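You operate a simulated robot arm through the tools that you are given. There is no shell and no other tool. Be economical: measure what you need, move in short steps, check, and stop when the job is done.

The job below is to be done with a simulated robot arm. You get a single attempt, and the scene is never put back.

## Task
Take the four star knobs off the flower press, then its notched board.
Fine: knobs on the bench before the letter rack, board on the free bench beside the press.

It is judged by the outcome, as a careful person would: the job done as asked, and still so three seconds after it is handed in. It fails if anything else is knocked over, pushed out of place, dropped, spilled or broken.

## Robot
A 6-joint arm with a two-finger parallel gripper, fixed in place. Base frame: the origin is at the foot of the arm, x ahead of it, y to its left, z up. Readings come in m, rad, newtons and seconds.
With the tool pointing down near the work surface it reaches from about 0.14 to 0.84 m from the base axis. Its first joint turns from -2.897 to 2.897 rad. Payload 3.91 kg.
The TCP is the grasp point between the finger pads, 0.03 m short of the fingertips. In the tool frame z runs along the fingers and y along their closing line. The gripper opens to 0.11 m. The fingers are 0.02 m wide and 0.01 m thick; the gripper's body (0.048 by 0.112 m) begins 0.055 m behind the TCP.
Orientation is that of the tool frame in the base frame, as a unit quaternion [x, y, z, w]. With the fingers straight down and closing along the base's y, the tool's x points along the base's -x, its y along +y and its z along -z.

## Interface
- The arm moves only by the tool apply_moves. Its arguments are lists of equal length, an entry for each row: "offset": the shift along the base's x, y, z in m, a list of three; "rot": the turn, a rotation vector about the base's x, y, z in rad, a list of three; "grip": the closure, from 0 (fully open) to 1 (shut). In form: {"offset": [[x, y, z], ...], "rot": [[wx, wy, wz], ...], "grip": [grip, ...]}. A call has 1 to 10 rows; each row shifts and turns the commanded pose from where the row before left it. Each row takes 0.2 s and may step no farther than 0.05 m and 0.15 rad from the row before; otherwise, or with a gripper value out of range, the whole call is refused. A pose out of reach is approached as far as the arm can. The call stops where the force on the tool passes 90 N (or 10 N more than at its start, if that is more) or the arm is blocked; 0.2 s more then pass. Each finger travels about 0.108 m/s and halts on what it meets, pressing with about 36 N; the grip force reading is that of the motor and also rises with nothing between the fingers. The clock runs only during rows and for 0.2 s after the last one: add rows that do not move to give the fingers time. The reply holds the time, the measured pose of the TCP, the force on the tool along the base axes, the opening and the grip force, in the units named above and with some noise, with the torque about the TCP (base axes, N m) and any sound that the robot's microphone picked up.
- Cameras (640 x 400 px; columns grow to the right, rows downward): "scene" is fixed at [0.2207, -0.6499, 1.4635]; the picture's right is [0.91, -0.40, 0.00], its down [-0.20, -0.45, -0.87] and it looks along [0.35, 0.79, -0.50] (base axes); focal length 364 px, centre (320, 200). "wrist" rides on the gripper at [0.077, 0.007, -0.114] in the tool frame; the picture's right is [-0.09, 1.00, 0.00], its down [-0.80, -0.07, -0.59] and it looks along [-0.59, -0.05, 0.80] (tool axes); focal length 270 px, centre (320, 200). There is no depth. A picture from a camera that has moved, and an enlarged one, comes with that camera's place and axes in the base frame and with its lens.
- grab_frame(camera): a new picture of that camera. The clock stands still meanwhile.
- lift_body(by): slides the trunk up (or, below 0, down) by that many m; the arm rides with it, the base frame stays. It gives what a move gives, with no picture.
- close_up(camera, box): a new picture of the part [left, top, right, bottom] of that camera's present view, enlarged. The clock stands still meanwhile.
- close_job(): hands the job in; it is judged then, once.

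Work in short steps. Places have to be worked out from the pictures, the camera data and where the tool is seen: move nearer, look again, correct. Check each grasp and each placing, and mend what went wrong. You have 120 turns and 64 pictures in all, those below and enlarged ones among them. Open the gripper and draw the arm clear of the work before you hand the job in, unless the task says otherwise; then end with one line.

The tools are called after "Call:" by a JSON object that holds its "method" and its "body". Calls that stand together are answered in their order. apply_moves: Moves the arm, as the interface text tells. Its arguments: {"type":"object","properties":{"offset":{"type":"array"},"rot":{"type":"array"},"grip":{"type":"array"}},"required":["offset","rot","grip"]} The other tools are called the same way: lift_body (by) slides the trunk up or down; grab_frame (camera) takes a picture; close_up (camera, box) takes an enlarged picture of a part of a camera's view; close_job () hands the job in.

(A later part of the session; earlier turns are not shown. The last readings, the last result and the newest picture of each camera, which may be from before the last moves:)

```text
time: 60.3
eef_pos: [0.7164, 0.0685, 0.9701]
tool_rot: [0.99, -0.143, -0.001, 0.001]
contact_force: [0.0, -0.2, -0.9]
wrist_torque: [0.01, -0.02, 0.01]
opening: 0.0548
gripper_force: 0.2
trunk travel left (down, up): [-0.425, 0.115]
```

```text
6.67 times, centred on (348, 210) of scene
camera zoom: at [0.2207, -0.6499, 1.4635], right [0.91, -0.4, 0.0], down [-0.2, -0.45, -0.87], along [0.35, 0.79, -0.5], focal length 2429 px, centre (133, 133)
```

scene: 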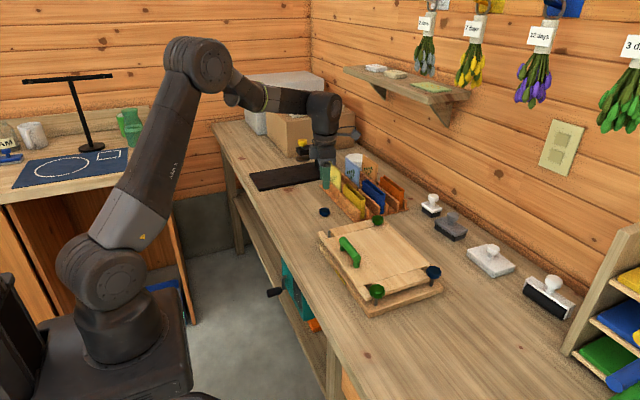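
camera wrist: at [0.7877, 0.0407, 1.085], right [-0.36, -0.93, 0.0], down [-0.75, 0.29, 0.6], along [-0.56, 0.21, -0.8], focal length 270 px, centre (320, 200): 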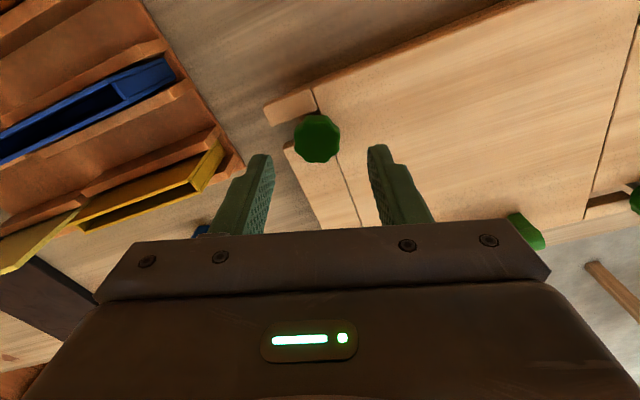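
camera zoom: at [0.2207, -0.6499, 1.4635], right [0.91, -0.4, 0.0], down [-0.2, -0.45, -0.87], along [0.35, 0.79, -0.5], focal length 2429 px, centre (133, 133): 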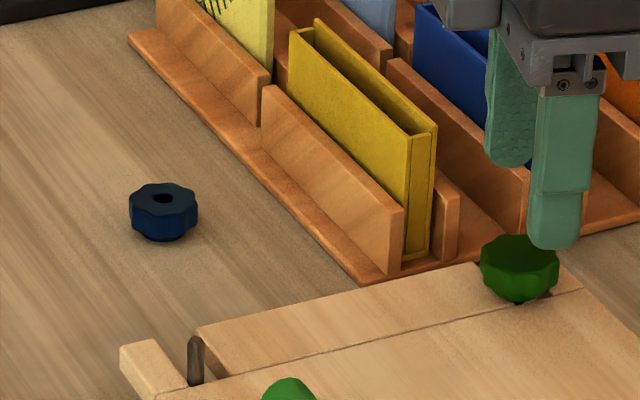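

Knob A stands upright on the bench with a through-hole. Knob B is at about (0.714, 0.070), so I'll lower onto it, grip and try clockwise first, since the wrist is wound that way.

Call:
{"method": "apply_moves", "body": {"offset": [[-0.001, 0.001, -0.02], [0, 0, -0.023], [0, 0, 0], [0, 0, 0], [0, 0, 0]], "rot": [[0, 0, 0], [0, 0, 0], [0, 0, 0], [0, 0, 0], [0, 0, 0]], "grip": [0.5, 0.5, 1, 1, 1]}}

Call:
{"method": "apply_moves", "body": {"offset": [[0, 0, 0], [0, 0, 0], [0, 0, 0], [0, 0, 0], [0, 0, 0], [0, 0, 0], [0, 0, 0], [0, 0, 0], [0, 0, 0], [0, 0, 0]], "rot": [[0, 0, -0.15], [0, 0, -0.15], [0, 0, -0.15], [0, 0, -0.15], [0, 0, -0.15], [0, 0, -0.15], [0, 0, -0.15], [0, 0, -0.15], [0, 0, -0.15], [0, 0, -0.15]], "grip": [1, 1, 1, 1, 1, 1, 1, 1, 1, 1]}}

Call:
{"method": "apply_moves", "body": {"offset": [[0, 0, 0], [0, 0, 0], [0, 0, 0], [0, 0, 0], [0, 0, 0], [0, 0, 0], [0, 0, 0], [0, 0, 0], [0, 0, 0], [0, 0, 0]], "rot": [[0, 0, -0.15], [0, 0, -0.15], [0, 0, -0.15], [0, 0, -0.15], [0, 0, -0.15], [0, 0, -0.15], [0, 0, -0.15], [0, 0, -0.15], [0, 0, -0.15], [0, 0, -0.15]], "grip": [1, 1, 1, 1, 1, 1, 1, 1, 1, 1]}}

```text
time: 61.5
eef_pos: [0.714, 0.0704, 0.9269]
tool_rot: [0.99, -0.143, -0.002, 0.002]
contact_force: [3.6, -0.7, -2.2]
wrist_torque: [0.01, -0.08, -0.02]
opening: 0.0289
gripper_force: 35.9
trunk travel left (down, up): [-0.425, 0.115]
```

```text
time: 63.7
eef_pos: [0.7144, 0.0707, 0.9251]
tool_rot: [-0.626, 0.78, 0.003, -0.001]
contact_force: [23.0, 4.5, 4.3]
wrist_torque: [0.09, -0.51, 0.24]
opening: 0.0297
gripper_force: 35.9
trunk travel left (down, up): [-0.425, 0.115]
```

```text
time: 65.9
eef_pos: [0.7145, 0.069, 0.9258]
tool_rot: [0.073, 0.997, 0.001, 0.001]
contact_force: [1.2, -5.4, -0.8]
wrist_torque: [-0.16, 0.01, 0.29]
opening: 0.0303
gripper_force: 35.8
trunk travel left (down, up): [-0.425, 0.115]
```

Clockwise shows a steady 0.29 N·m resistance with no rise, so it looks to be the tightening direction. I'll turn counter-clockwise.

Call:
{"method": "apply_moves", "body": {"offset": [[0, 0, 0], [0, 0, 0], [0, 0, 0], [0, 0, 0], [0, 0, 0], [0, 0, 0], [0, 0, 0], [0, 0, 0], [0, 0, 0], [0, 0, 0]], "rot": [[0, 0, 0.15], [0, 0, 0.15], [0, 0, 0.15], [0, 0, 0.15], [0, 0, 0.15], [0, 0, 0.15], [0, 0, 0.15], [0, 0, 0.15], [0, 0, 0.15], [0, 0, 0.15]], "grip": [1, 1, 1, 1, 1, 1, 1, 1, 1, 1]}}

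Call:
{"method": "apply_moves", "body": {"offset": [[0, 0, 0], [0, 0, 0], [0, 0, 0], [0, 0, 0], [0, 0, 0], [0, 0, 0], [0, 0, 0], [0, 0, 0], [0, 0, 0], [0, 0, 0]], "rot": [[0, 0, 0.15], [0, 0, 0.15], [0, 0, 0.15], [0, 0, 0.15], [0, 0, 0.15], [0, 0, 0.15], [0, 0, 0.15], [0, 0, 0.15], [0, 0, 0.15], [0, 0, 0.15]], "grip": [1, 1, 1, 1, 1, 1, 1, 1, 1, 1]}}

```text
time: 68.1
eef_pos: [0.7156, 0.0697, 0.9258]
tool_rot: [-0.629, 0.778, 0.002, 0.0]
contact_force: [11.3, -9.7, 0.4]
wrist_torque: [-0.26, -0.27, -0.01]
opening: 0.03
gripper_force: 35.8
trunk travel left (down, up): [-0.425, 0.115]
```

```text
time: 70.3
eef_pos: [0.7122, 0.0725, 0.9246]
tool_rot: [0.99, -0.14, -0.002, 0.001]
contact_force: [1.8, 0.6, 6.4]
wrist_torque: [0.01, -0.15, -0.01]
opening: 0.0285
gripper_force: 36.2
trunk travel left (down, up): [-0.425, 0.115]
```

Counter-clockwise turns freely with a slight upward push. I'll wind back with open fingers, then make the long stroke.

Call:
{"method": "apply_moves", "body": {"offset": [[0, 0, 0], [0, 0, 0], [0, 0, 0], [0, 0, 0], [0, 0, 0], [0, 0, 0], [0, 0, 0], [0, 0, 0], [0, 0, 0], [0, 0, 0]], "rot": [[0, 0, 0], [0, 0, -0.15], [0, 0, -0.15], [0, 0, -0.15], [0, 0, -0.15], [0, 0, -0.15], [0, 0, -0.15], [0, 0, -0.15], [0, 0, -0.15], [0, 0, -0.15]], "grip": [0.5, 0.5, 0.5, 0.5, 0.5, 0.5, 0.5, 0.5, 0.5, 0.5]}}

Call:
{"method": "apply_moves", "body": {"offset": [[0, 0, 0], [0, 0, 0], [0, 0, 0], [0, 0, 0], [0, 0, 0], [0, 0, 0], [0, 0, 0], [0, 0, 0], [0, 0, 0], [0, 0, 0]], "rot": [[0, 0, -0.15], [0, 0, -0.15], [0, 0, -0.15], [0, 0, -0.15], [0, 0, -0.15], [0, 0, -0.15], [0, 0, -0.15], [0, 0, -0.15], [0, 0, -0.15], [0, 0, -0.15]], "grip": [0.5, 0.5, 0.5, 0.5, 0.5, 0.5, 0.5, 0.5, 0.5, 0.5]}}

Call:
{"method": "apply_moves", "body": {"offset": [[0, 0, 0], [0, 0, 0], [0, 0, 0], [0, 0, 0], [0, 0, 0], [0, 0, 0], [0, 0, 0], [0, 0, 0], [0, 0, 0], [0, 0, 0]], "rot": [[0, 0, -0.15], [0, 0, -0.15], [0, 0, -0.15], [0, 0, -0.15], [0, 0, -0.15], [0, 0, -0.15], [0, 0, -0.15], [0, 0, -0.15], [0, 0, -0.15], [0, 0, -0.15]], "grip": [0.5, 0.5, 0.5, 0.5, 0.5, 0.5, 0.5, 0.5, 0.5, 0.5]}}

Call:
{"method": "apply_moves", "body": {"offset": [[0, 0, 0], [0, 0, 0], [0, 0, 0], [0, 0, 0], [0, 0, 0], [0, 0, 0], [0, 0, 0], [0, 0, 0]], "rot": [[0, 0, -0.15], [0, 0, -0.15], [0, 0, -0.15], [0, 0, -0.15], [0, 0, -0.15], [0, 0, -0.15], [0, 0, -0.15], [0, 0, -0.15]], "grip": [0.5, 0.5, 0.5, 0.5, 0.5, 0.5, 0.5, 0.5]}}

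Call:
{"method": "apply_moves", "body": {"offset": [[0, 0, 0.001], [0, 0, 0], [0, 0, 0], [0, 0, 0], [0, 0, 0]], "rot": [[0, 0, 0], [0, 0, 0], [0, 0, 0], [0, 0, 0], [0, 0, 0]], "grip": [0.5, 1, 1, 1, 1]}}

Call:
{"method": "close_up", "body": {"camera": "scene", "box": [330, 180, 426, 240]}}

```text
time: 72.5
eef_pos: [0.7133, 0.0719, 0.9247]
tool_rot: [-0.683, 0.731, 0.002, 0.001]
contact_force: [-0.7, 0.5, 0.4]
wrist_torque: [-0.01, 0.02, 0.01]
opening: 0.055
gripper_force: 0.2
trunk travel left (down, up): [-0.425, 0.115]
```

```text
time: 74.7
eef_pos: [0.7129, 0.0698, 0.9252]
tool_rot: [-0.002, 1.0, 0.002, 0.001]
contact_force: [-1.1, 0.1, -0.2]
wrist_torque: [-0.02, -0.04, -0.01]
opening: 0.0552
gripper_force: 0.1
trunk travel left (down, up): [-0.425, 0.115]
```

```text
time: 76.9
eef_pos: [0.7136, 0.0709, 0.9249]
tool_rot: [0.679, 0.734, 0.0, 0.003]
contact_force: [-0.2, -0.5, -0.2]
wrist_torque: [-0.01, 0.04, -0.02]
opening: 0.0551
gripper_force: 0.1
trunk travel left (down, up): [-0.425, 0.115]
```

```text
time: 78.7
eef_pos: [0.7146, 0.0699, 0.9265]
tool_rot: [0.975, 0.223, -0.001, 0.003]
contact_force: [-0.2, -0.3, -0.6]
wrist_torque: [0.03, 0.02, 0.0]
opening: 0.0551
gripper_force: 0.0
trunk travel left (down, up): [-0.425, 0.115]
```

```text
time: 79.9
eef_pos: [0.7141, 0.0705, 0.9277]
tool_rot: [0.975, 0.223, -0.001, 0.003]
contact_force: [0.6, -5.9, 0.0]
wrist_torque: [-0.1, 0.01, 0.02]
opening: 0.0285
gripper_force: 35.5
trunk travel left (down, up): [-0.425, 0.115]
```

```text
6.67 times, centred on (378, 210) of scene
camera zoom: at [0.2207, -0.6499, 1.4635], right [0.91, -0.4, 0.0], down [-0.2, -0.45, -0.87], along [0.35, 0.79, -0.5], focal length 2429 px, centre (-67, 133)
```

zoom: 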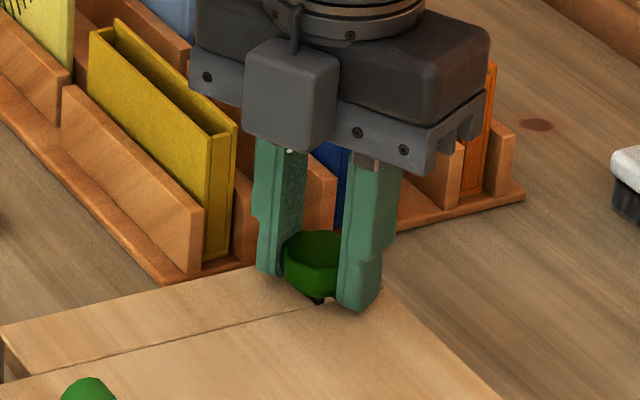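

Regripped at yaw -2.69 with stem showing under the knob. Now a full counter-clockwise stroke while rising gradually.

Call:
{"method": "apply_moves", "body": {"offset": [[0, 0, 0], [0, 0, 0], [0, 0, 0], [0, 0, 0], [0, 0, 0], [0, 0, 0], [0, 0, 0], [0, 0, 0], [0, 0, 0], [0, 0, 0]], "rot": [[0, 0, 0.15], [0, 0, 0.15], [0, 0, 0.15], [0, 0, 0.15], [0, 0, 0.15], [0, 0, 0.15], [0, 0, 0.15], [0, 0, 0.15], [0, 0, 0.15], [0, 0, 0.15]], "grip": [1, 1, 1, 1, 1, 1, 1, 1, 1, 1]}}

Call:
{"method": "apply_moves", "body": {"offset": [[0, 0, 0.0005], [0, 0, 0], [0, 0, 0], [0, 0, 0], [0, 0, 0], [0, 0, 0.0005], [0, 0, 0], [0, 0, 0], [0, 0, 0], [0, 0, 0]], "rot": [[0, 0, 0.15], [0, 0, 0.15], [0, 0, 0.15], [0, 0, 0.15], [0, 0, 0.15], [0, 0, 0.15], [0, 0, 0.15], [0, 0, 0.15], [0, 0, 0.15], [0, 0, 0.15]], "grip": [1, 1, 1, 1, 1, 1, 1, 1, 1, 1]}}

Call:
{"method": "apply_moves", "body": {"offset": [[0, 0, 0.0005], [0, 0, 0], [0, 0, 0], [0, 0, 0], [0, 0, 0], [0, 0, 0.0005], [0, 0, 0], [0, 0, 0], [0, 0, 0], [0, 0, 0]], "rot": [[0, 0, 0.15], [0, 0, 0.15], [0, 0, 0.15], [0, 0, 0.15], [0, 0, 0.15], [0, 0, 0.15], [0, 0, 0.15], [0, 0, 0.15], [0, 0, 0.15], [0, 0, 0.15]], "grip": [1, 1, 1, 1, 1, 1, 1, 1, 1, 1]}}

Call:
{"method": "apply_moves", "body": {"offset": [[0, 0, 0.0005], [0, 0, 0], [0, 0, 0], [0, 0, 0], [0, 0, 0], [0, 0, 0.0005], [0, 0, 0], [0, 0, 0]], "rot": [[0, 0, 0.15], [0, 0, 0.15], [0, 0, 0.15], [0, 0, 0.15], [0, 0, 0.15], [0, 0, 0.15], [0, 0, 0.15], [0, 0, 0.1]], "grip": [1, 1, 1, 1, 1, 1, 1, 1]}}

Call:
{"method": "apply_moves", "body": {"offset": [[0, 0, 0.002], [0, 0, 0.002], [0, 0, 0]], "rot": [[0, 0, 0], [0, 0, 0], [0, 0, 0]], "grip": [1, 1, 1]}}

```text
time: 82.1
eef_pos: [0.7144, 0.0694, 0.9281]
tool_rot: [0.56, 0.829, 0.002, 0.004]
contact_force: [25.3, -12.5, 18.5]
wrist_torque: [-0.27, -0.5, -0.02]
opening: 0.0286
gripper_force: 36.1
trunk travel left (down, up): [-0.425, 0.115]
```

```text
time: 84.3
eef_pos: [0.714, 0.0695, 0.9278]
tool_rot: [-0.154, 0.988, 0.002, 0.0]
contact_force: [22.1, -9.3, 17.2]
wrist_torque: [-0.37, -0.19, -0.01]
opening: 0.0284
gripper_force: 35.9
trunk travel left (down, up): [-0.425, 0.115]
```

```text
time: 86.5
eef_pos: [0.7139, 0.0704, 0.9299]
tool_rot: [0.787, -0.617, -0.003, 0.0]
contact_force: [2.3, -3.3, 0.9]
wrist_torque: [-0.07, -0.02, 0.06]
opening: 0.0285
gripper_force: 36.3
trunk travel left (down, up): [-0.425, 0.115]
```

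```text
time: 88.3
eef_pos: [0.715, 0.0695, 0.9294]
tool_rot: [0.996, -0.091, -0.001, 0.002]
contact_force: [3.7, -1.9, -0.6]
wrist_torque: [-0.06, -0.06, 0.01]
opening: 0.0281
gripper_force: 36.2
trunk travel left (down, up): [-0.425, 0.115]
```

```text
time: 89.1
eef_pos: [0.7144, 0.0712, 0.9333]
tool_rot: [0.996, -0.092, -0.003, 0.001]
contact_force: [1.9, -1.1, -2.0]
wrist_torque: [0.01, -0.04, -0.02]
opening: 0.0283
gripper_force: 36.2
trunk travel left (down, up): [-0.425, 0.115]
```

Free again. I'll lift, carry to (0.63, 0.31) and lower to just above the bench.

Call:
{"method": "apply_moves", "body": {"offset": [[0, 0, 0.03], [0, 0, 0.03], [0, 0, 0.04], [-0.0425, 0, 0], [-0.0425, 0, 0], [0, 0.048, 0], [0, 0.048, 0], [0, 0.048, 0], [0, 0.048, 0], [0, 0.048, 0]], "rot": [[0, 0, 0], [0, 0, 0], [0, 0, 0], [0, 0, 0], [0, 0, 0], [0, 0, 0], [0, 0, 0], [0, 0, 0], [0, 0, 0], [0, 0, 0]], "grip": [1, 1, 1, 1, 1, 1, 1, 1, 1, 1]}}

Call:
{"method": "apply_moves", "body": {"offset": [[0, 0, -0.05], [0, 0, -0.05], [0, 0, -0.04], [0, 0, -0.008], [0, 0, 0]], "rot": [[0, 0, 0], [0, 0, 0], [0, 0, 0], [0, 0, 0], [0, 0, 0]], "grip": [1, 1, 1, 1, 1]}}

Call:
{"method": "close_up", "body": {"camera": "scene", "box": [280, 150, 472, 270]}}

```text
time: 91.3
eef_pos: [0.628, 0.3118, 1.0323]
tool_rot: [0.996, -0.093, -0.002, 0.001]
contact_force: [-0.5, 0.2, -0.2]
wrist_torque: [-0.03, -0.02, 0.01]
opening: 0.0286
gripper_force: 36.3
trunk travel left (down, up): [-0.425, 0.115]
```

```text
time: 92.5
eef_pos: [0.6273, 0.3107, 0.8866]
tool_rot: [0.996, -0.093, -0.002, 0.001]
contact_force: [0.4, -0.3, -0.4]
wrist_torque: [0.02, 0.03, -0.02]
opening: 0.0284
gripper_force: 36.5
trunk travel left (down, up): [-0.425, 0.115]
```

```text
3.33 times, centred on (376, 210) of scene
camera zoom: at [0.2207, -0.6499, 1.4635], right [0.91, -0.4, 0.0], down [-0.2, -0.45, -0.87], along [0.35, 0.79, -0.5], focal length 1215 px, centre (133, 167)
```

zoom: 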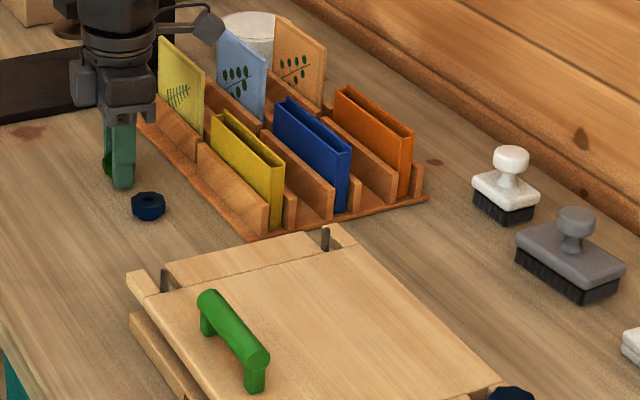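

Placement looks good. I'll lower in small readings.

Call:
{"method": "apply_moves", "body": {"offset": [[0, 0, -0.004], [0, 0, 0]], "rot": [[0, 0, 0], [0, 0, 0]], "grip": [1, 1]}}

Call:
{"method": "apply_moves", "body": {"offset": [[0, 0, -0.003], [0, 0, 0]], "rot": [[0, 0, 0], [0, 0, 0]], "grip": [1, 1]}}

```text
time: 93.1
eef_pos: [0.6279, 0.3105, 0.8826]
tool_rot: [0.996, -0.092, -0.002, 0.002]
contact_force: [0.8, 0.2, 0.3]
wrist_torque: [0.01, 0.02, -0.01]
opening: 0.0285
gripper_force: 36.1
trunk travel left (down, up): [-0.425, 0.115]
```

```text
time: 93.7
eef_pos: [0.6296, 0.3112, 0.8809]
tool_rot: [0.996, -0.092, -0.001, 0.0]
contact_force: [-2.5, -0.1, 8.9]
wrist_torque: [0.12, -0.02, 0.05]
opening: 0.0283
gripper_force: 36.1
trunk travel left (down, up): [-0.425, 0.115]
```

Contact. I'll release, rise, travel to the near-right green knob C (about 0.565, -0.168), and wind the wrist back meanwhile.

Call:
{"method": "apply_moves", "body": {"offset": [[0, 0, 0], [0, 0, 0], [0, 0, 0], [0, 0, 0.04], [0, 0, 0.05], [0, 0, 0.05]], "rot": [[0, 0, 0], [0, 0, 0], [0, 0, 0], [0, 0, 0], [0, 0, 0], [0, 0, 0]], "grip": [0.6, 0.5, 0.5, 0.5, 0.5, 0.5]}}

Call:
{"method": "apply_moves", "body": {"offset": [[-0.0064, -0.0479, 0], [-0.0064, -0.0479, 0], [-0.0064, -0.0479, 0], [-0.0064, -0.0479, 0], [-0.0064, -0.0479, 0], [-0.0064, -0.0479, 0], [-0.0064, -0.0479, 0], [-0.0064, -0.0479, 0], [-0.0064, -0.0479, 0], [-0.0064, -0.0479, 0]], "rot": [[0, 0, -0.15], [0, 0, -0.15], [0, 0, -0.15], [0, 0, -0.15], [0, 0, -0.15], [0, 0, -0.15], [0, 0, -0.15], [0, 0, -0.15], [0, 0, -0.15], [0, 0, -0.15]], "grip": [0.5, 0.5, 0.5, 0.5, 0.5, 0.5, 0.5, 0.5, 0.5, 0.5]}}

Call:
{"method": "apply_moves", "body": {"offset": [[0, 0, -0.02], [0, 0, -0.02], [0, 0, -0.012], [0, 0, 0], [0, 0, 0], [0, 0, 0], [0, 0, 0], [0, 0, 0], [0, 0, 0], [0, 0, 0]], "rot": [[0, 0, -0.15], [0, 0, -0.15], [0, 0, -0.15], [0, 0, -0.15], [0, 0, -0.15], [0, 0, -0.15], [0, 0, -0.15], [0, 0, -0.15], [0, 0, -0.15], [0, 0, 0]], "grip": [0.5, 0.5, 0.5, 0.5, 0.5, 0.5, 0.5, 0.5, 0.5, 0.5]}}

Call:
{"method": "grab_frame", "body": {"camera": "wrist"}}

Call:
{"method": "grab_frame", "body": {"camera": "scene"}}

```text
time: 95.1
eef_pos: [0.6256, 0.3131, 1.0194]
tool_rot: [0.996, -0.093, -0.002, 0.002]
contact_force: [0.0, 0.2, -1.1]
wrist_torque: [-0.02, -0.01, 0.0]
opening: 0.055
gripper_force: 0.1
trunk travel left (down, up): [-0.425, 0.115]
```

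```text
time: 97.3
eef_pos: [0.5647, -0.1713, 1.0216]
tool_rot: [-0.665, 0.747, 0.003, 0.001]
contact_force: [0.7, 0.5, -0.6]
wrist_torque: [-0.01, 0.0, -0.02]
opening: 0.0548
gripper_force: 0.1
trunk travel left (down, up): [-0.425, 0.115]
```

```text
time: 99.5
eef_pos: [0.5637, -0.1681, 0.9672]
tool_rot: [-0.054, 0.999, 0.002, 0.002]
contact_force: [-0.2, -0.4, 0.5]
wrist_torque: [-0.02, 0.03, -0.01]
opening: 0.0551
gripper_force: 0.0
trunk travel left (down, up): [-0.425, 0.115]
```

```text
33 pictures are left
camera wrist: at [0.4865, -0.1696, 1.081], right [-0.02, 1.0, 0.0], down [0.8, 0.01, 0.6], along [0.6, 0.01, -0.8], focal length 270 px, centre (320, 200)
```

wrist: 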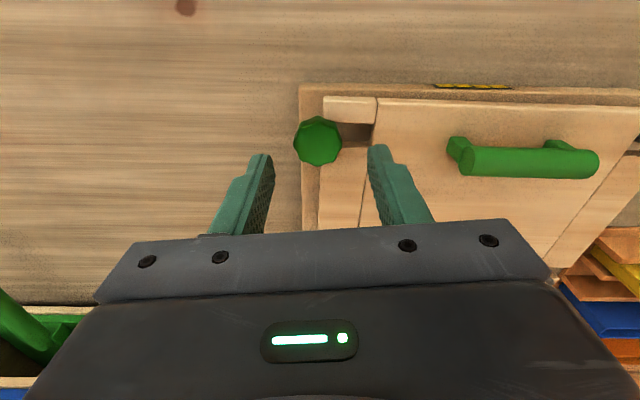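

```text
32 pictures are left
```

scene: 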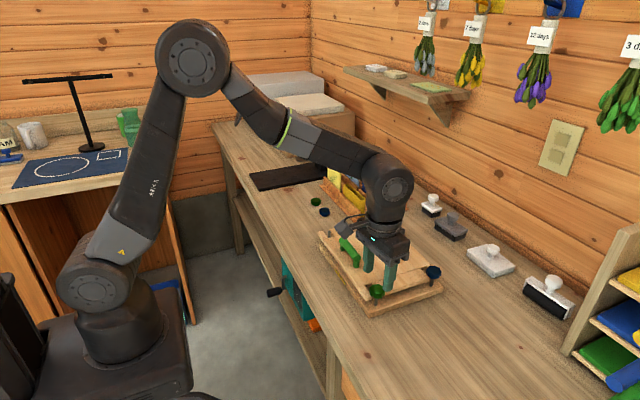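

C is under the tool at about (0.566, -0.169). I'll finish winding back, descend and grip.

Call:
{"method": "apply_moves", "body": {"offset": [[0.001, -0.001, 0], [0, 0, 0], [0, 0, 0], [0, 0, 0], [0, 0, 0], [0, 0, 0], [0, 0, 0], [0, 0, 0], [0, 0, 0], [0, 0, 0]], "rot": [[0, 0, -0.15], [0, 0, -0.15], [0, 0, -0.15], [0, 0, -0.15], [0, 0, -0.15], [0, 0, -0.15], [0, 0, -0.15], [0, 0, -0.15], [0, 0, -0.15], [0, 0, -0.15]], "grip": [0.5, 0.5, 0.5, 0.5, 0.5, 0.5, 0.5, 0.5, 0.5, 0.5]}}

Call:
{"method": "apply_moves", "body": {"offset": [[0, 0, 0], [0, 0, 0], [0, 0, 0], [0, 0, 0], [0, 0, 0], [0, 0, 0], [0, 0, 0], [0, 0, 0]], "rot": [[0, 0, -0.15], [0, 0, -0.15], [0, 0, -0.15], [0, 0, -0.15], [0, 0, -0.15], [0, 0, -0.15], [0, 0, -0.15], [0, 0, -0.15]], "grip": [0.5, 0.5, 0.5, 0.5, 0.5, 0.5, 0.5, 0.5]}}

Call:
{"method": "apply_moves", "body": {"offset": [[0, 0, -0.02], [0, 0, -0.021], [0, 0, 0], [0, 0, 0], [0, 0, 0], [0, 0, 0]], "rot": [[0, 0, 0], [0, 0, 0], [0, 0, 0], [0, 0, 0], [0, 0, 0], [0, 0, 0]], "grip": [0.5, 0.5, 0.5, 1, 1, 1]}}

Call:
{"method": "close_up", "body": {"camera": "scene", "box": [330, 250, 426, 310]}}

```text
time: 101.7
eef_pos: [0.566, -0.1713, 0.9665]
tool_rot: [0.642, 0.767, 0.001, 0.002]
contact_force: [0.5, -0.6, -0.2]
wrist_torque: [0.0, -0.01, -0.01]
opening: 0.055
gripper_force: 0.1
trunk travel left (down, up): [-0.425, 0.115]
```

```text
time: 103.5
eef_pos: [0.5663, -0.1688, 0.9657]
tool_rot: [0.963, 0.271, -0.001, 0.002]
contact_force: [-0.9, 0.0, 0.0]
wrist_torque: [0.02, 0.0, 0.0]
opening: 0.0551
gripper_force: 0.0
trunk travel left (down, up): [-0.425, 0.115]
```

```text
time: 104.9
eef_pos: [0.565, -0.1697, 0.9258]
tool_rot: [0.962, 0.272, -0.002, 0.002]
contact_force: [-4.2, 1.9, -0.3]
wrist_torque: [0.09, 0.14, -0.02]
opening: 0.0295
gripper_force: 36.0
trunk travel left (down, up): [-0.425, 0.115]
```

```text
6.67 times, centred on (378, 280) of scene
camera zoom: at [0.2207, -0.6499, 1.4635], right [0.91, -0.4, 0.0], down [-0.2, -0.45, -0.87], along [0.35, 0.79, -0.5], focal length 2429 px, centre (-67, -333)
```

zoom: 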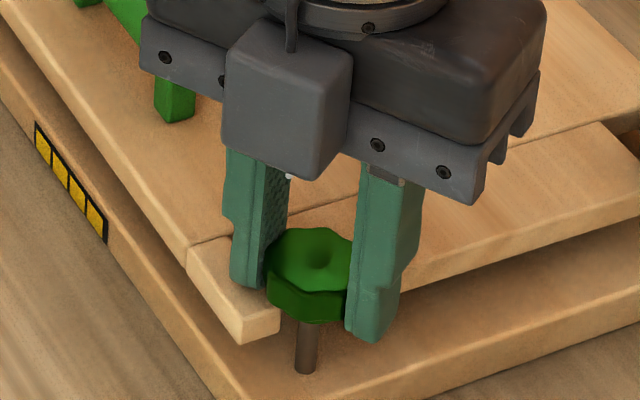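

Well gripped. Full counter-clockwise stroke now (5.55 rad) with a slight rise.

Call:
{"method": "apply_moves", "body": {"offset": [[0, 0, 0], [0, 0, 0], [0, 0, 0], [0, 0, 0], [0, 0, 0], [0, 0, 0], [0, 0, 0], [0, 0, 0], [0, 0, 0], [0, 0, 0]], "rot": [[0, 0, 0.15], [0, 0, 0.15], [0, 0, 0.15], [0, 0, 0.15], [0, 0, 0.15], [0, 0, 0.15], [0, 0, 0.15], [0, 0, 0.15], [0, 0, 0.15], [0, 0, 0.15]], "grip": [1, 1, 1, 1, 1, 1, 1, 1, 1, 1]}}

Call:
{"method": "apply_moves", "body": {"offset": [[0, 0, 0.0005], [0, 0, 0], [0, 0, 0], [0, 0, 0], [0, 0, 0], [0, 0, 0.0005], [0, 0, 0], [0, 0, 0], [0, 0, 0], [0, 0, 0]], "rot": [[0, 0, 0.15], [0, 0, 0.15], [0, 0, 0.15], [0, 0, 0.15], [0, 0, 0.15], [0, 0, 0.15], [0, 0, 0.15], [0, 0, 0.15], [0, 0, 0.15], [0, 0, 0.15]], "grip": [1, 1, 1, 1, 1, 1, 1, 1, 1, 1]}}

Call:
{"method": "apply_moves", "body": {"offset": [[0, 0, 0.0005], [0, 0, 0], [0, 0, 0], [0, 0, 0], [0, 0, 0], [0, 0, 0.0005], [0, 0, 0], [0, 0, 0], [0, 0, 0], [0, 0, 0]], "rot": [[0, 0, 0.15], [0, 0, 0.15], [0, 0, 0.15], [0, 0, 0.15], [0, 0, 0.15], [0, 0, 0.15], [0, 0, 0.15], [0, 0, 0.15], [0, 0, 0.15], [0, 0, 0.15]], "grip": [1, 1, 1, 1, 1, 1, 1, 1, 1, 1]}}

Call:
{"method": "apply_moves", "body": {"offset": [[0, 0, 0.0005], [0, 0, 0], [0, 0, 0], [0, 0, 0], [0, 0, 0], [0, 0, 0.0005], [0, 0, 0]], "rot": [[0, 0, 0.15], [0, 0, 0.15], [0, 0, 0.15], [0, 0, 0.15], [0, 0, 0.15], [0, 0, 0.15], [0, 0, 0.15]], "grip": [1, 1, 1, 1, 1, 1, 1]}}

Call:
{"method": "apply_moves", "body": {"offset": [[0, 0, 0.0015], [0, 0, 0.0015], [0, 0, 0]], "rot": [[0, 0, 0], [0, 0, 0], [0, 0, 0]], "grip": [1, 1, 1]}}

```text
time: 107.1
eef_pos: [0.5645, -0.1685, 0.9266]
tool_rot: [0.518, 0.855, 0.001, 0.003]
contact_force: [-2.4, -3.0, 6.9]
wrist_torque: [-0.11, 0.16, 0.0]
opening: 0.0296
gripper_force: 36.1
trunk travel left (down, up): [-0.425, 0.115]
```

```text
time: 109.3
eef_pos: [0.565, -0.1692, 0.927]
tool_rot: [-0.205, 0.979, 0.003, 0.003]
contact_force: [-6.1, -6.0, 7.9]
wrist_torque: [-0.05, 0.0, -0.03]
opening: 0.0292
gripper_force: 35.6
trunk travel left (down, up): [-0.425, 0.115]
```

```text
time: 111.5
eef_pos: [0.5654, -0.171, 0.9286]
tool_rot: [0.816, -0.578, -0.002, 0.0]
contact_force: [-1.7, -6.9, 2.6]
wrist_torque: [-0.03, 0.01, 0.02]
opening: 0.0291
gripper_force: 36.0
trunk travel left (down, up): [-0.425, 0.115]
```

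```text
time: 113.1
eef_pos: [0.5687, -0.1556, 0.9278]
tool_rot: [0.992, -0.128, 0.0, 0.015]
contact_force: [-0.6, -77.2, 6.0]
wrist_torque: [-1.19, 0.69, 0.29]
opening: 0.0577
gripper_force: 38.3
out of reach, approached as far as the arm can: row 7
trunk travel left (down, up): [-0.425, 0.115]
```

```text
time: 113.9
eef_pos: [0.5686, -0.1549, 0.9289]
tool_rot: [0.992, -0.129, -0.001, 0.013]
contact_force: [3.1, -75.3, -3.6]
wrist_torque: [-1.15, -0.24, 0.34]
opening: 0.0582
gripper_force: 36.1
trunk travel left (down, up): [-0.425, 0.115]
```

Row 7 reached the wrist limit and dragged the tool about 15 mm sideways. I'll open, rise, and inspect.

Call:
{"method": "apply_moves", "body": {"offset": [[0, 0, 0], [0, 0, 0], [0, 0, 0.02], [0, 0, 0.02]], "rot": [[0, 0, 0], [0, 0, 0], [0, 0, -0.15], [0, 0, -0.15]], "grip": [0.2, 0.2, 0.2, 0.2]}}

Call:
{"method": "grab_frame", "body": {"camera": "wrist"}}

Call:
{"method": "close_up", "body": {"camera": "scene", "box": [284, 190, 476, 310]}}

```text
time: 114.9
eef_pos: [0.567, -0.1422, 0.9692]
tool_rot: [0.961, -0.276, -0.003, 0.012]
contact_force: [-0.3, 0.4, 0.1]
wrist_torque: [0.02, 0.03, -0.02]
opening: 0.0881
gripper_force: 0.0
trunk travel left (down, up): [-0.425, 0.115]
```

```text
30 pictures are left
camera wrist: at [0.6313, -0.1851, 1.0837], right [-0.6, -0.8, 0.03], down [-0.63, 0.5, 0.59], along [-0.49, 0.34, -0.81], focal length 270 px, centre (320, 200)
```

wrist: 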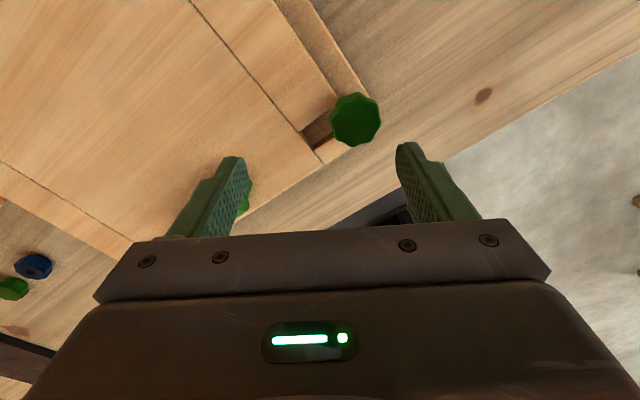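

```text
3.33 times, centred on (380, 250) of scene
camera zoom: at [0.2207, -0.6499, 1.4635], right [0.91, -0.4, 0.0], down [-0.2, -0.45, -0.87], along [0.35, 0.79, -0.5], focal length 1215 px, centre (120, 33)
```

zoom: 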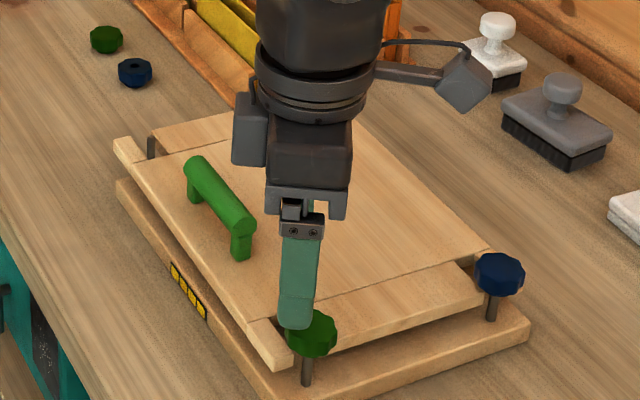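

The press is intact and C is still on its stud, about 5 rad unscrewed. The wrist limit is lower here (about 2.7). I'll correct the tilt, recentre and wind back 2.4 rad.

Call:
{"method": "apply_moves", "body": {"offset": [[-0.0015, -0.027, 0], [0, 0, 0], [0, 0, 0], [0, 0, 0], [0, 0, 0], [0, 0, 0], [0, 0, 0], [0, 0, 0], [0, 0, 0], [0, 0, 0]], "rot": [[0.021, -0.012, 0], [0, 0, -0.15], [0, 0, -0.15], [0, 0, -0.15], [0, 0, -0.15], [0, 0, -0.15], [0, 0, -0.15], [0, 0, -0.15], [0, 0, -0.15], [0, 0, -0.15]], "grip": [0.5, 0.5, 0.5, 0.5, 0.5, 0.5, 0.5, 0.5, 0.5, 0.5]}}

Call:
{"method": "apply_moves", "body": {"offset": [[0, 0, 0], [0, 0, 0], [0, 0, 0], [0, 0, 0], [0, 0, 0], [0, 0, 0], [0, 0, 0], [0, 0, 0]], "rot": [[0, 0, -0.15], [0, 0, -0.15], [0, 0, -0.15], [0, 0, -0.15], [0, 0, -0.15], [0, 0, -0.15], [0, 0, -0.15], [0, 0, 0]], "grip": [0.5, 0.5, 0.5, 0.5, 0.5, 0.5, 0.5, 0.5]}}

Call:
{"method": "close_up", "body": {"camera": "wrist", "box": [220, 80, 420, 205]}}

```text
time: 117.1
eef_pos: [0.5662, -0.17, 0.9695]
tool_rot: [-0.577, 0.817, 0.001, 0.0]
contact_force: [-0.2, -0.3, -0.1]
wrist_torque: [-0.02, -0.01, 0.0]
opening: 0.0552
gripper_force: 0.1
trunk travel left (down, up): [-0.425, 0.115]
```

```text
time: 118.9
eef_pos: [0.5682, -0.1706, 0.9697]
tool_rot: [-0.092, 0.996, 0.002, 0.0]
contact_force: [-0.5, -0.6, 0.1]
wrist_torque: [-0.01, -0.04, 0.03]
opening: 0.0549
gripper_force: 0.0
trunk travel left (down, up): [-0.425, 0.115]
```

```text
3.20 times, centred on (320, 142) of wrist
camera zoom: at [0.4904, -0.1775, 1.0842], right [-0.1, 1.0, 0.0], down [0.8, 0.08, 0.59], along [0.59, 0.06, -0.8], focal length 865 px, centre (320, 384)
```

zoom: 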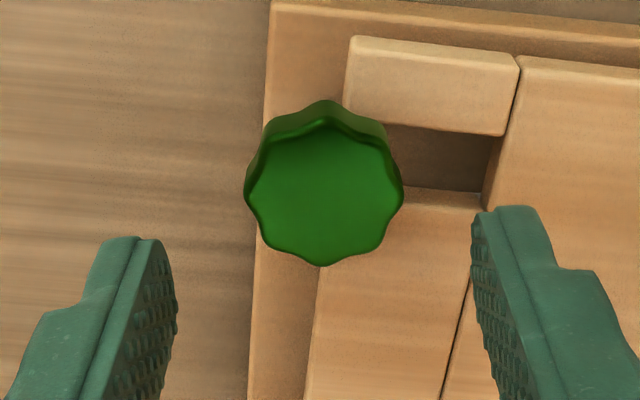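

The knob is centred. Descend, grip, and turn another 2.25 rad counter-clockwise, then test the lift.

Call:
{"method": "apply_moves", "body": {"offset": [[-0.001, 0.001, -0.02], [0, 0, -0.0205], [0, 0, 0], [0, 0, 0], [0, 0, 0], [0, 0, 0]], "rot": [[0, 0, 0], [0, 0, 0], [0, 0, 0], [0, 0, 0], [0, 0, 0], [0, 0, 0]], "grip": [0.5, 0.5, 0.5, 1, 1, 1]}}

Call:
{"method": "apply_moves", "body": {"offset": [[0, 0, 0], [0, 0, 0], [0, 0, 0], [0, 0, 0], [0, 0, 0], [0, 0, 0], [0, 0, 0], [0, 0, 0.0005], [0, 0, 0], [0, 0, 0]], "rot": [[0, 0, 0.15], [0, 0, 0.15], [0, 0, 0.15], [0, 0, 0.15], [0, 0, 0.15], [0, 0, 0.15], [0, 0, 0.15], [0, 0, 0.15], [0, 0, 0.15], [0, 0, 0.15]], "grip": [1, 1, 1, 1, 1, 1, 1, 1, 1, 1]}}

Call:
{"method": "apply_moves", "body": {"offset": [[0, 0, 0], [0, 0, 0.0005], [0, 0, 0], [0, 0, 0], [0, 0, 0]], "rot": [[0, 0, 0.15], [0, 0, 0.15], [0, 0, 0.15], [0, 0, 0.15], [0, 0, 0.15]], "grip": [1, 1, 1, 1, 1]}}

Call:
{"method": "apply_moves", "body": {"offset": [[0, 0, 0.0015], [0, 0, 0.0015], [0, 0, 0]], "rot": [[0, 0, 0], [0, 0, 0], [0, 0, 0]], "grip": [1, 1, 1]}}

```text
time: 120.3
eef_pos: [0.5669, -0.17, 0.9304]
tool_rot: [-0.092, 0.996, 0.001, -0.001]
contact_force: [0.8, -8.6, 0.3]
wrist_torque: [-0.22, -0.02, -0.01]
opening: 0.03
gripper_force: 35.6
trunk travel left (down, up): [-0.425, 0.115]
```

```text
time: 122.5
eef_pos: [0.566, -0.1681, 0.9297]
tool_rot: [0.747, -0.665, -0.001, 0.0]
contact_force: [-1.1, 3.0, -0.8]
wrist_torque: [0.06, 0.01, 0.0]
opening: 0.0302
gripper_force: 36.3
trunk travel left (down, up): [-0.425, 0.115]
```

```text
time: 123.7
eef_pos: [0.5646, -0.1677, 0.9309]
tool_rot: [0.939, -0.345, 0.0, 0.001]
contact_force: [-12.0, 8.5, 1.6]
wrist_torque: [0.21, 0.27, 0.01]
opening: 0.0302
gripper_force: 35.8
trunk travel left (down, up): [-0.425, 0.115]
```

```text
time: 124.5
eef_pos: [0.5644, -0.1686, 0.9342]
tool_rot: [0.938, -0.346, -0.001, 0.001]
contact_force: [-15.7, 5.9, -5.5]
wrist_torque: [0.14, 0.37, -0.02]
opening: 0.0302
gripper_force: 36.1
trunk travel left (down, up): [-0.425, 0.115]
```

It moved 3 mm up with little force, so it's off the thread. I'll lift slowly and check.

Call:
{"method": "apply_moves", "body": {"offset": [[0, 0, 0.005], [0, 0, 0.01], [0, 0, 0.02], [0, 0, 0.03], [0, 0, 0.03]], "rot": [[0, 0, 0], [0, 0, 0], [0, 0, 0], [0, 0, 0], [0, 0, 0]], "grip": [1, 1, 1, 1, 1]}}

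Call:
{"method": "close_up", "body": {"camera": "scene", "box": [284, 190, 476, 310]}}

```text
time: 125.7
eef_pos: [0.5661, -0.1702, 1.0276]
tool_rot: [0.938, -0.345, 0.0, 0.001]
contact_force: [0.5, 0.5, 0.1]
wrist_torque: [-0.03, -0.03, 0.03]
opening: 0.0299
gripper_force: 36.5
trunk travel left (down, up): [-0.425, 0.115]
```

```text
3.33 times, centred on (380, 250) of scene
camera zoom: at [0.2207, -0.6499, 1.4635], right [0.91, -0.4, 0.0], down [-0.2, -0.45, -0.87], along [0.35, 0.79, -0.5], focal length 1215 px, centre (120, 33)
```

zoom: 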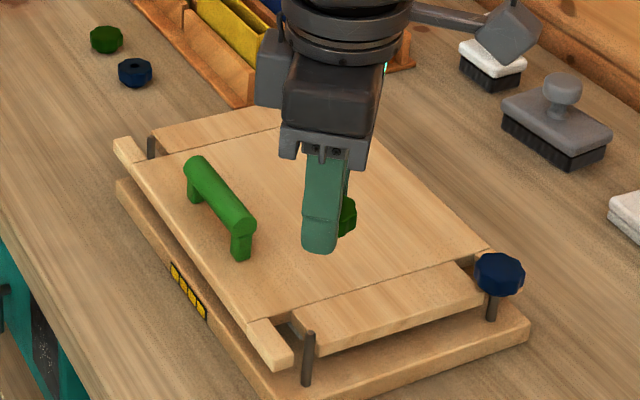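

Knob C is off. I'll carry it to (0.63, 0.38) and lower.

Call:
{"method": "apply_moves", "body": {"offset": [[0.005, 0.0458, 0], [0.005, 0.0458, 0], [0.005, 0.0458, 0], [0.005, 0.0458, 0], [0.005, 0.0458, 0], [0.005, 0.0458, 0], [0.006, 0.0458, 0], [0.006, 0.0458, 0], [0.006, 0.0458, 0], [0.006, 0.0458, 0]], "rot": [[0, 0, 0], [0, 0, 0], [0, 0, 0], [0, 0, 0], [0, 0, 0], [0, 0, 0], [0, 0, 0], [0, 0, 0], [0, 0, 0], [0, 0, 0]], "grip": [1, 1, 1, 1, 1, 1, 1, 1, 1, 1]}}

Call:
{"method": "apply_moves", "body": {"offset": [[0.005, 0.046, 0], [0.005, 0.046, 0], [0, 0, -0.05], [0, 0, -0.05], [0, 0, -0.04], [0, 0, 0], [0, 0, 0]], "rot": [[0, 0, 0], [0, 0, 0], [0, 0, 0], [0, 0, 0], [0, 0, 0], [0, 0, 0], [0, 0, 0]], "grip": [1, 1, 1, 1, 1, 1, 1]}}

Call:
{"method": "grab_frame", "body": {"camera": "wrist"}}

```text
time: 127.9
eef_pos: [0.6195, 0.2881, 1.0295]
tool_rot: [0.938, -0.347, 0.0, 0.001]
contact_force: [-0.9, 0.2, 0.5]
wrist_torque: [0.04, 0.0, -0.04]
opening: 0.0299
gripper_force: 35.7
trunk travel left (down, up): [-0.425, 0.115]
```

```text
time: 129.5
eef_pos: [0.6316, 0.3814, 0.8901]
tool_rot: [0.938, -0.346, -0.001, 0.001]
contact_force: [-1.3, -0.3, -0.3]
wrist_torque: [-0.03, -0.01, 0.0]
opening: 0.0297
gripper_force: 36.1
trunk travel left (down, up): [-0.425, 0.115]
```

```text
26 pictures are left
camera wrist: at [0.6858, 0.3273, 1.004], right [-0.71, -0.7, 0.0], down [-0.56, 0.57, 0.59], along [-0.42, 0.42, -0.8], focal length 270 px, centre (320, 200)
```

wrist: 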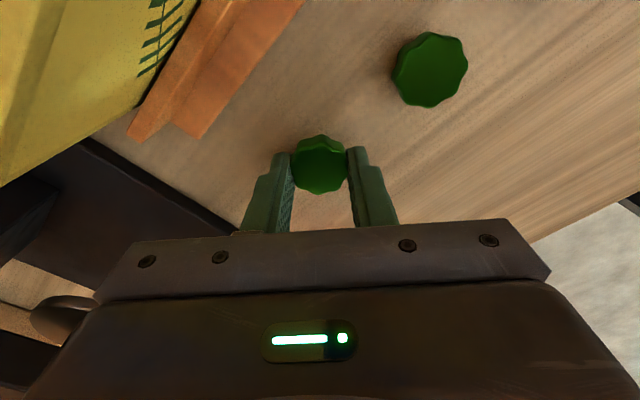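

Clear. Lowering in small steps.

Call:
{"method": "apply_moves", "body": {"offset": [[0, 0, -0.006], [0, 0, 0]], "rot": [[0, 0, 0], [0, 0, 0]], "grip": [1, 1]}}

Call:
{"method": "apply_moves", "body": {"offset": [[0, 0, -0.003], [0, 0, 0]], "rot": [[0, 0, 0], [0, 0, 0]], "grip": [1, 1]}}

```text
time: 130.1
eef_pos: [0.6311, 0.3817, 0.8843]
tool_rot: [0.938, -0.346, -0.001, 0.002]
contact_force: [0.8, 0.1, 0.1]
wrist_torque: [-0.03, 0.02, -0.02]
opening: 0.03
gripper_force: 36.0
trunk travel left (down, up): [-0.425, 0.115]
```

```text
time: 130.7
eef_pos: [0.6312, 0.38, 0.8799]
tool_rot: [0.938, -0.347, -0.001, 0.001]
contact_force: [0.7, 0.4, 0.0]
wrist_torque: [0.0, 0.02, -0.01]
opening: 0.0297
gripper_force: 35.8
trunk travel left (down, up): [-0.425, 0.115]
```

Call:
{"method": "apply_moves", "body": {"offset": [[0, 0, -0.002], [0, 0, 0]], "rot": [[0, 0, 0], [0, 0, 0]], "grip": [1, 1]}}

```text
time: 131.3
eef_pos: [0.6298, 0.3804, 0.8802]
tool_rot: [0.938, -0.346, 0.001, 0.0]
contact_force: [3.0, 0.7, 13.3]
wrist_torque: [-0.16, 0.15, -0.01]
opening: 0.0298
gripper_force: 36.0
trunk travel left (down, up): [-0.425, 0.115]
```

Contact. Release, rise, and travel to the last knob D (about 0.715, -0.169), winding back on the way.

Call:
{"method": "apply_moves", "body": {"offset": [[0, 0, 0], [0, 0, 0], [0, 0, 0], [0, 0, 0.04], [0, 0, 0.05], [0, 0, 0.05]], "rot": [[0, 0, 0], [0, 0, 0], [0, 0, 0], [0, 0, 0], [0, 0, 0], [0, 0, 0]], "grip": [0.6, 0.5, 0.5, 0.5, 0.5, 0.5]}}

Call:
{"method": "apply_moves", "body": {"offset": [[0, -0.046, 0], [0, -0.046, 0], [0, -0.046, 0], [0, -0.046, 0], [0, -0.046, 0], [0, -0.046, 0], [0, -0.046, 0], [0.01, -0.046, 0], [0.015, -0.046, 0], [0.015, -0.046, 0]], "rot": [[0, 0, -0.15], [0, 0, -0.15], [0, 0, -0.15], [0, 0, -0.15], [0, 0, -0.15], [0, 0, -0.15], [0, 0, -0.15], [0, 0, -0.15], [0, 0, -0.15], [0, 0, -0.15]], "grip": [0.5, 0.5, 0.5, 0.5, 0.5, 0.5, 0.5, 0.5, 0.5, 0.5]}}

Call:
{"method": "apply_moves", "body": {"offset": [[0.015, -0.045, 0], [0.015, -0.045, 0], [0.015, 0, -0.02], [0, 0, -0.02], [0, 0, -0.02], [0, 0, 0]], "rot": [[0, 0, -0.15], [0, 0, -0.15], [0, 0, -0.15], [0, 0, -0.15], [0, 0, -0.15], [0, 0, 0]], "grip": [0.5, 0.5, 0.5, 0.5, 0.5, 0.5]}}

Call:
{"method": "grab_frame", "body": {"camera": "wrist"}}

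Call:
{"method": "close_up", "body": {"camera": "scene", "box": [280, 170, 472, 290]}}

```text
time: 132.7
eef_pos: [0.6297, 0.3792, 1.0229]
tool_rot: [0.938, -0.346, -0.001, 0.001]
contact_force: [0.6, -0.7, -0.3]
wrist_torque: [0.01, -0.03, 0.0]
opening: 0.0549
gripper_force: 0.0
trunk travel left (down, up): [-0.425, 0.115]
```

```text
time: 134.9
eef_pos: [0.6726, -0.0827, 1.0172]
tool_rot: [-0.45, 0.893, 0.001, 0.0]
contact_force: [0.5, 0.4, -0.3]
wrist_torque: [-0.02, -0.03, 0.02]
opening: 0.0548
gripper_force: 0.2
trunk travel left (down, up): [-0.425, 0.115]
```

```text
time: 136.3
eef_pos: [0.7166, -0.1689, 0.9576]
tool_rot: [-0.092, 0.996, 0.001, 0.0]
contact_force: [-0.1, 0.4, 0.2]
wrist_torque: [-0.04, 0.0, 0.0]
opening: 0.0551
gripper_force: 0.1
trunk travel left (down, up): [-0.425, 0.115]
```

```text
25 pictures are left
camera wrist: at [0.64, -0.1757, 1.0712], right [-0.1, 1.0, 0.0], down [0.8, 0.08, 0.59], along [0.59, 0.06, -0.8], focal length 270 px, centre (320, 200)
```

wrist: 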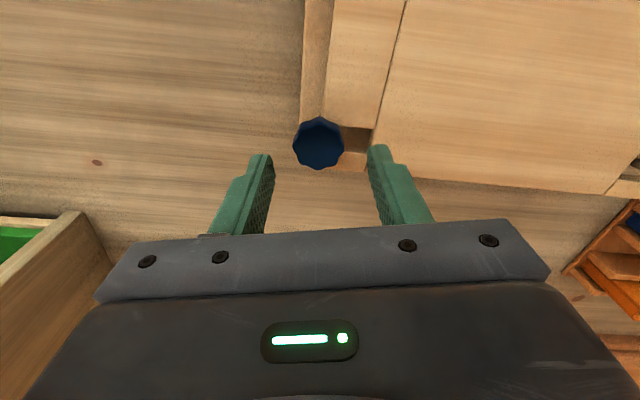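

```text
3.33 times, centred on (376, 230) of scene
camera zoom: at [0.2207, -0.6499, 1.4635], right [0.91, -0.4, 0.0], down [-0.2, -0.45, -0.87], along [0.35, 0.79, -0.5], focal length 1215 px, centre (133, 100)
```

zoom: 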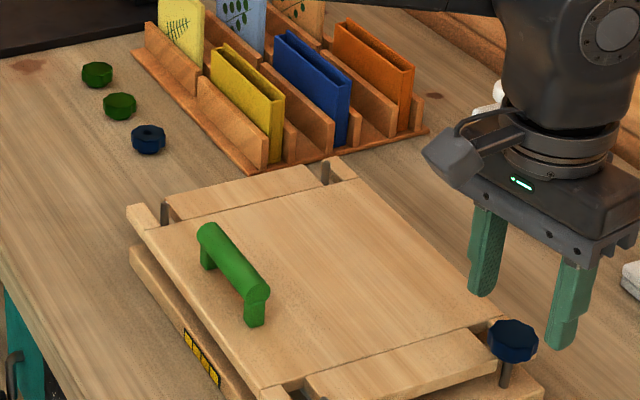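

D is centred. I'll wind back 3.0 rad, descend and grip.

Call:
{"method": "apply_moves", "body": {"offset": [[0, 0, 0], [0, 0, 0], [0, 0, 0], [0, 0, 0], [0, 0, 0], [0, 0, 0], [0, 0, 0], [0, 0, 0], [0, 0, 0], [0, 0, 0]], "rot": [[0, 0, -0.15], [0, 0, -0.15], [0, 0, -0.15], [0, 0, -0.15], [0, 0, -0.15], [0, 0, -0.15], [0, 0, -0.15], [0, 0, -0.15], [0, 0, -0.15], [0, 0, -0.15]], "grip": [0.5, 0.5, 0.5, 0.5, 0.5, 0.5, 0.5, 0.5, 0.5, 0.5]}}

Call:
{"method": "apply_moves", "body": {"offset": [[0, 0, 0], [0, 0, 0], [0, 0, 0], [0, 0, 0], [0, 0, 0], [0, 0, 0], [0, 0, 0], [0, 0, 0], [0, 0, 0], [0, 0, 0]], "rot": [[0, 0, -0.15], [0, 0, -0.15], [0, 0, -0.15], [0, 0, -0.15], [0, 0, -0.15], [0, 0, -0.15], [0, 0, -0.15], [0, 0, -0.15], [0, 0, -0.15], [0, 0, -0.15]], "grip": [0.5, 0.5, 0.5, 0.5, 0.5, 0.5, 0.5, 0.5, 0.5, 0.5]}}

Call:
{"method": "apply_moves", "body": {"offset": [[0, 0, -0.016], [0, 0, -0.0155], [0, 0, 0], [0, 0, 0], [0, 0, 0], [0, 0, 0]], "rot": [[0, 0, 0], [0, 0, 0], [0, 0, 0], [0, 0, 0], [0, 0, 0], [0, 0, 0]], "grip": [0.5, 0.5, 0.5, 1, 1, 1]}}

```text
time: 138.5
eef_pos: [0.715, -0.1697, 0.9574]
tool_rot: [0.612, 0.791, 0.001, 0.0]
contact_force: [0.4, 0.3, -0.2]
wrist_torque: [-0.03, 0.02, -0.01]
opening: 0.055
gripper_force: 0.1
trunk travel left (down, up): [-0.425, 0.115]
```

```text
time: 140.7
eef_pos: [0.7165, -0.1704, 0.9582]
tool_rot: [0.987, 0.162, 0.0, 0.001]
contact_force: [-0.3, -0.3, -0.6]
wrist_torque: [0.03, 0.01, 0.02]
opening: 0.0549
gripper_force: 0.1
trunk travel left (down, up): [-0.425, 0.115]
```

```text
time: 142.1
eef_pos: [0.7164, -0.1696, 0.9253]
tool_rot: [0.987, 0.164, 0.001, 0.0]
contact_force: [-2.0, 3.9, 0.3]
wrist_torque: [0.15, 0.04, -0.02]
opening: 0.0291
gripper_force: 35.9
trunk travel left (down, up): [-0.425, 0.115]
```

Gripped. Counter-clockwise stroke of 5.4 rad, stopping short of the wrist limit.

Call:
{"method": "apply_moves", "body": {"offset": [[0, 0, 0], [0, 0, 0], [0, 0, 0], [0, 0, 0], [0, 0, 0], [0, 0, 0], [0, 0, 0], [0, 0, 0], [0, 0, 0], [0, 0, 0]], "rot": [[0, 0, 0.15], [0, 0, 0.15], [0, 0, 0.15], [0, 0, 0.15], [0, 0, 0.15], [0, 0, 0.15], [0, 0, 0.15], [0, 0, 0.15], [0, 0, 0.15], [0, 0, 0.15]], "grip": [1, 1, 1, 1, 1, 1, 1, 1, 1, 1]}}

Call:
{"method": "apply_moves", "body": {"offset": [[0, 0, 0.0005], [0, 0, 0], [0, 0, 0], [0, 0, 0], [0, 0, 0], [0, 0, 0.0005], [0, 0, 0], [0, 0, 0], [0, 0, 0], [0, 0, 0]], "rot": [[0, 0, 0.15], [0, 0, 0.15], [0, 0, 0.15], [0, 0, 0.15], [0, 0, 0.15], [0, 0, 0.15], [0, 0, 0.15], [0, 0, 0.15], [0, 0, 0.15], [0, 0, 0.15]], "grip": [1, 1, 1, 1, 1, 1, 1, 1, 1, 1]}}

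Call:
{"method": "apply_moves", "body": {"offset": [[0, 0, 0.0005], [0, 0, 0], [0, 0, 0], [0, 0, 0], [0, 0, 0], [0, 0, 0.0005], [0, 0, 0], [0, 0, 0], [0, 0, 0], [0, 0, 0]], "rot": [[0, 0, 0.15], [0, 0, 0.15], [0, 0, 0.15], [0, 0, 0.15], [0, 0, 0.15], [0, 0, 0.15], [0, 0, 0.15], [0, 0, 0.15], [0, 0, 0.15], [0, 0, 0.15]], "grip": [1, 1, 1, 1, 1, 1, 1, 1, 1, 1]}}

Call:
{"method": "apply_moves", "body": {"offset": [[0, 0, 0.0005], [0, 0, 0], [0, 0, 0], [0, 0, 0], [0, 0, 0.0005], [0, 0, 0]], "rot": [[0, 0, 0.15], [0, 0, 0.15], [0, 0, 0.15], [0, 0, 0.15], [0, 0, 0.15], [0, 0, 0.15]], "grip": [1, 1, 1, 1, 1, 1]}}

Call:
{"method": "apply_moves", "body": {"offset": [[0, 0, 0.0015], [0, 0, 0.0015], [0, 0, 0]], "rot": [[0, 0, 0], [0, 0, 0], [0, 0, 0]], "grip": [1, 1, 1]}}

```text
time: 144.3
eef_pos: [0.7154, -0.1698, 0.9261]
tool_rot: [0.61, 0.793, 0.0, 0.0]
contact_force: [-8.2, 5.0, 0.9]
wrist_torque: [0.18, 0.21, 0.02]
opening: 0.0286
gripper_force: 35.9
trunk travel left (down, up): [-0.425, 0.115]
```

```text
time: 146.5
eef_pos: [0.7143, -0.171, 0.9276]
tool_rot: [-0.095, 0.996, 0.0, 0.0]
contact_force: [-2.2, -2.1, -0.4]
wrist_torque: [-0.09, 0.19, 0.0]
opening: 0.0283
gripper_force: 36.0
trunk travel left (down, up): [-0.425, 0.115]
```

```text
time: 148.7
eef_pos: [0.7137, -0.1703, 0.9284]
tool_rot: [0.747, -0.665, 0.0, -0.001]
contact_force: [3.6, -5.2, 3.8]
wrist_torque: [-0.16, -0.13, 0.0]
opening: 0.0283
gripper_force: 35.8
trunk travel left (down, up): [-0.425, 0.115]
```

```text
time: 150.1
eef_pos: [0.7165, -0.1704, 0.9293]
tool_rot: [0.962, -0.274, 0.0, 0.001]
contact_force: [9.7, -9.9, 1.4]
wrist_torque: [-0.22, -0.3, -0.02]
opening: 0.0284
gripper_force: 36.6
trunk travel left (down, up): [-0.425, 0.115]
```

```text
time: 150.9
eef_pos: [0.7155, -0.1707, 0.9298]
tool_rot: [0.962, -0.274, -0.003, 0.0]
contact_force: [-0.7, -1.1, -9.8]
wrist_torque: [-0.2, -0.4, 0.01]
opening: 0.0283
gripper_force: 35.6
trunk travel left (down, up): [-0.425, 0.115]
```

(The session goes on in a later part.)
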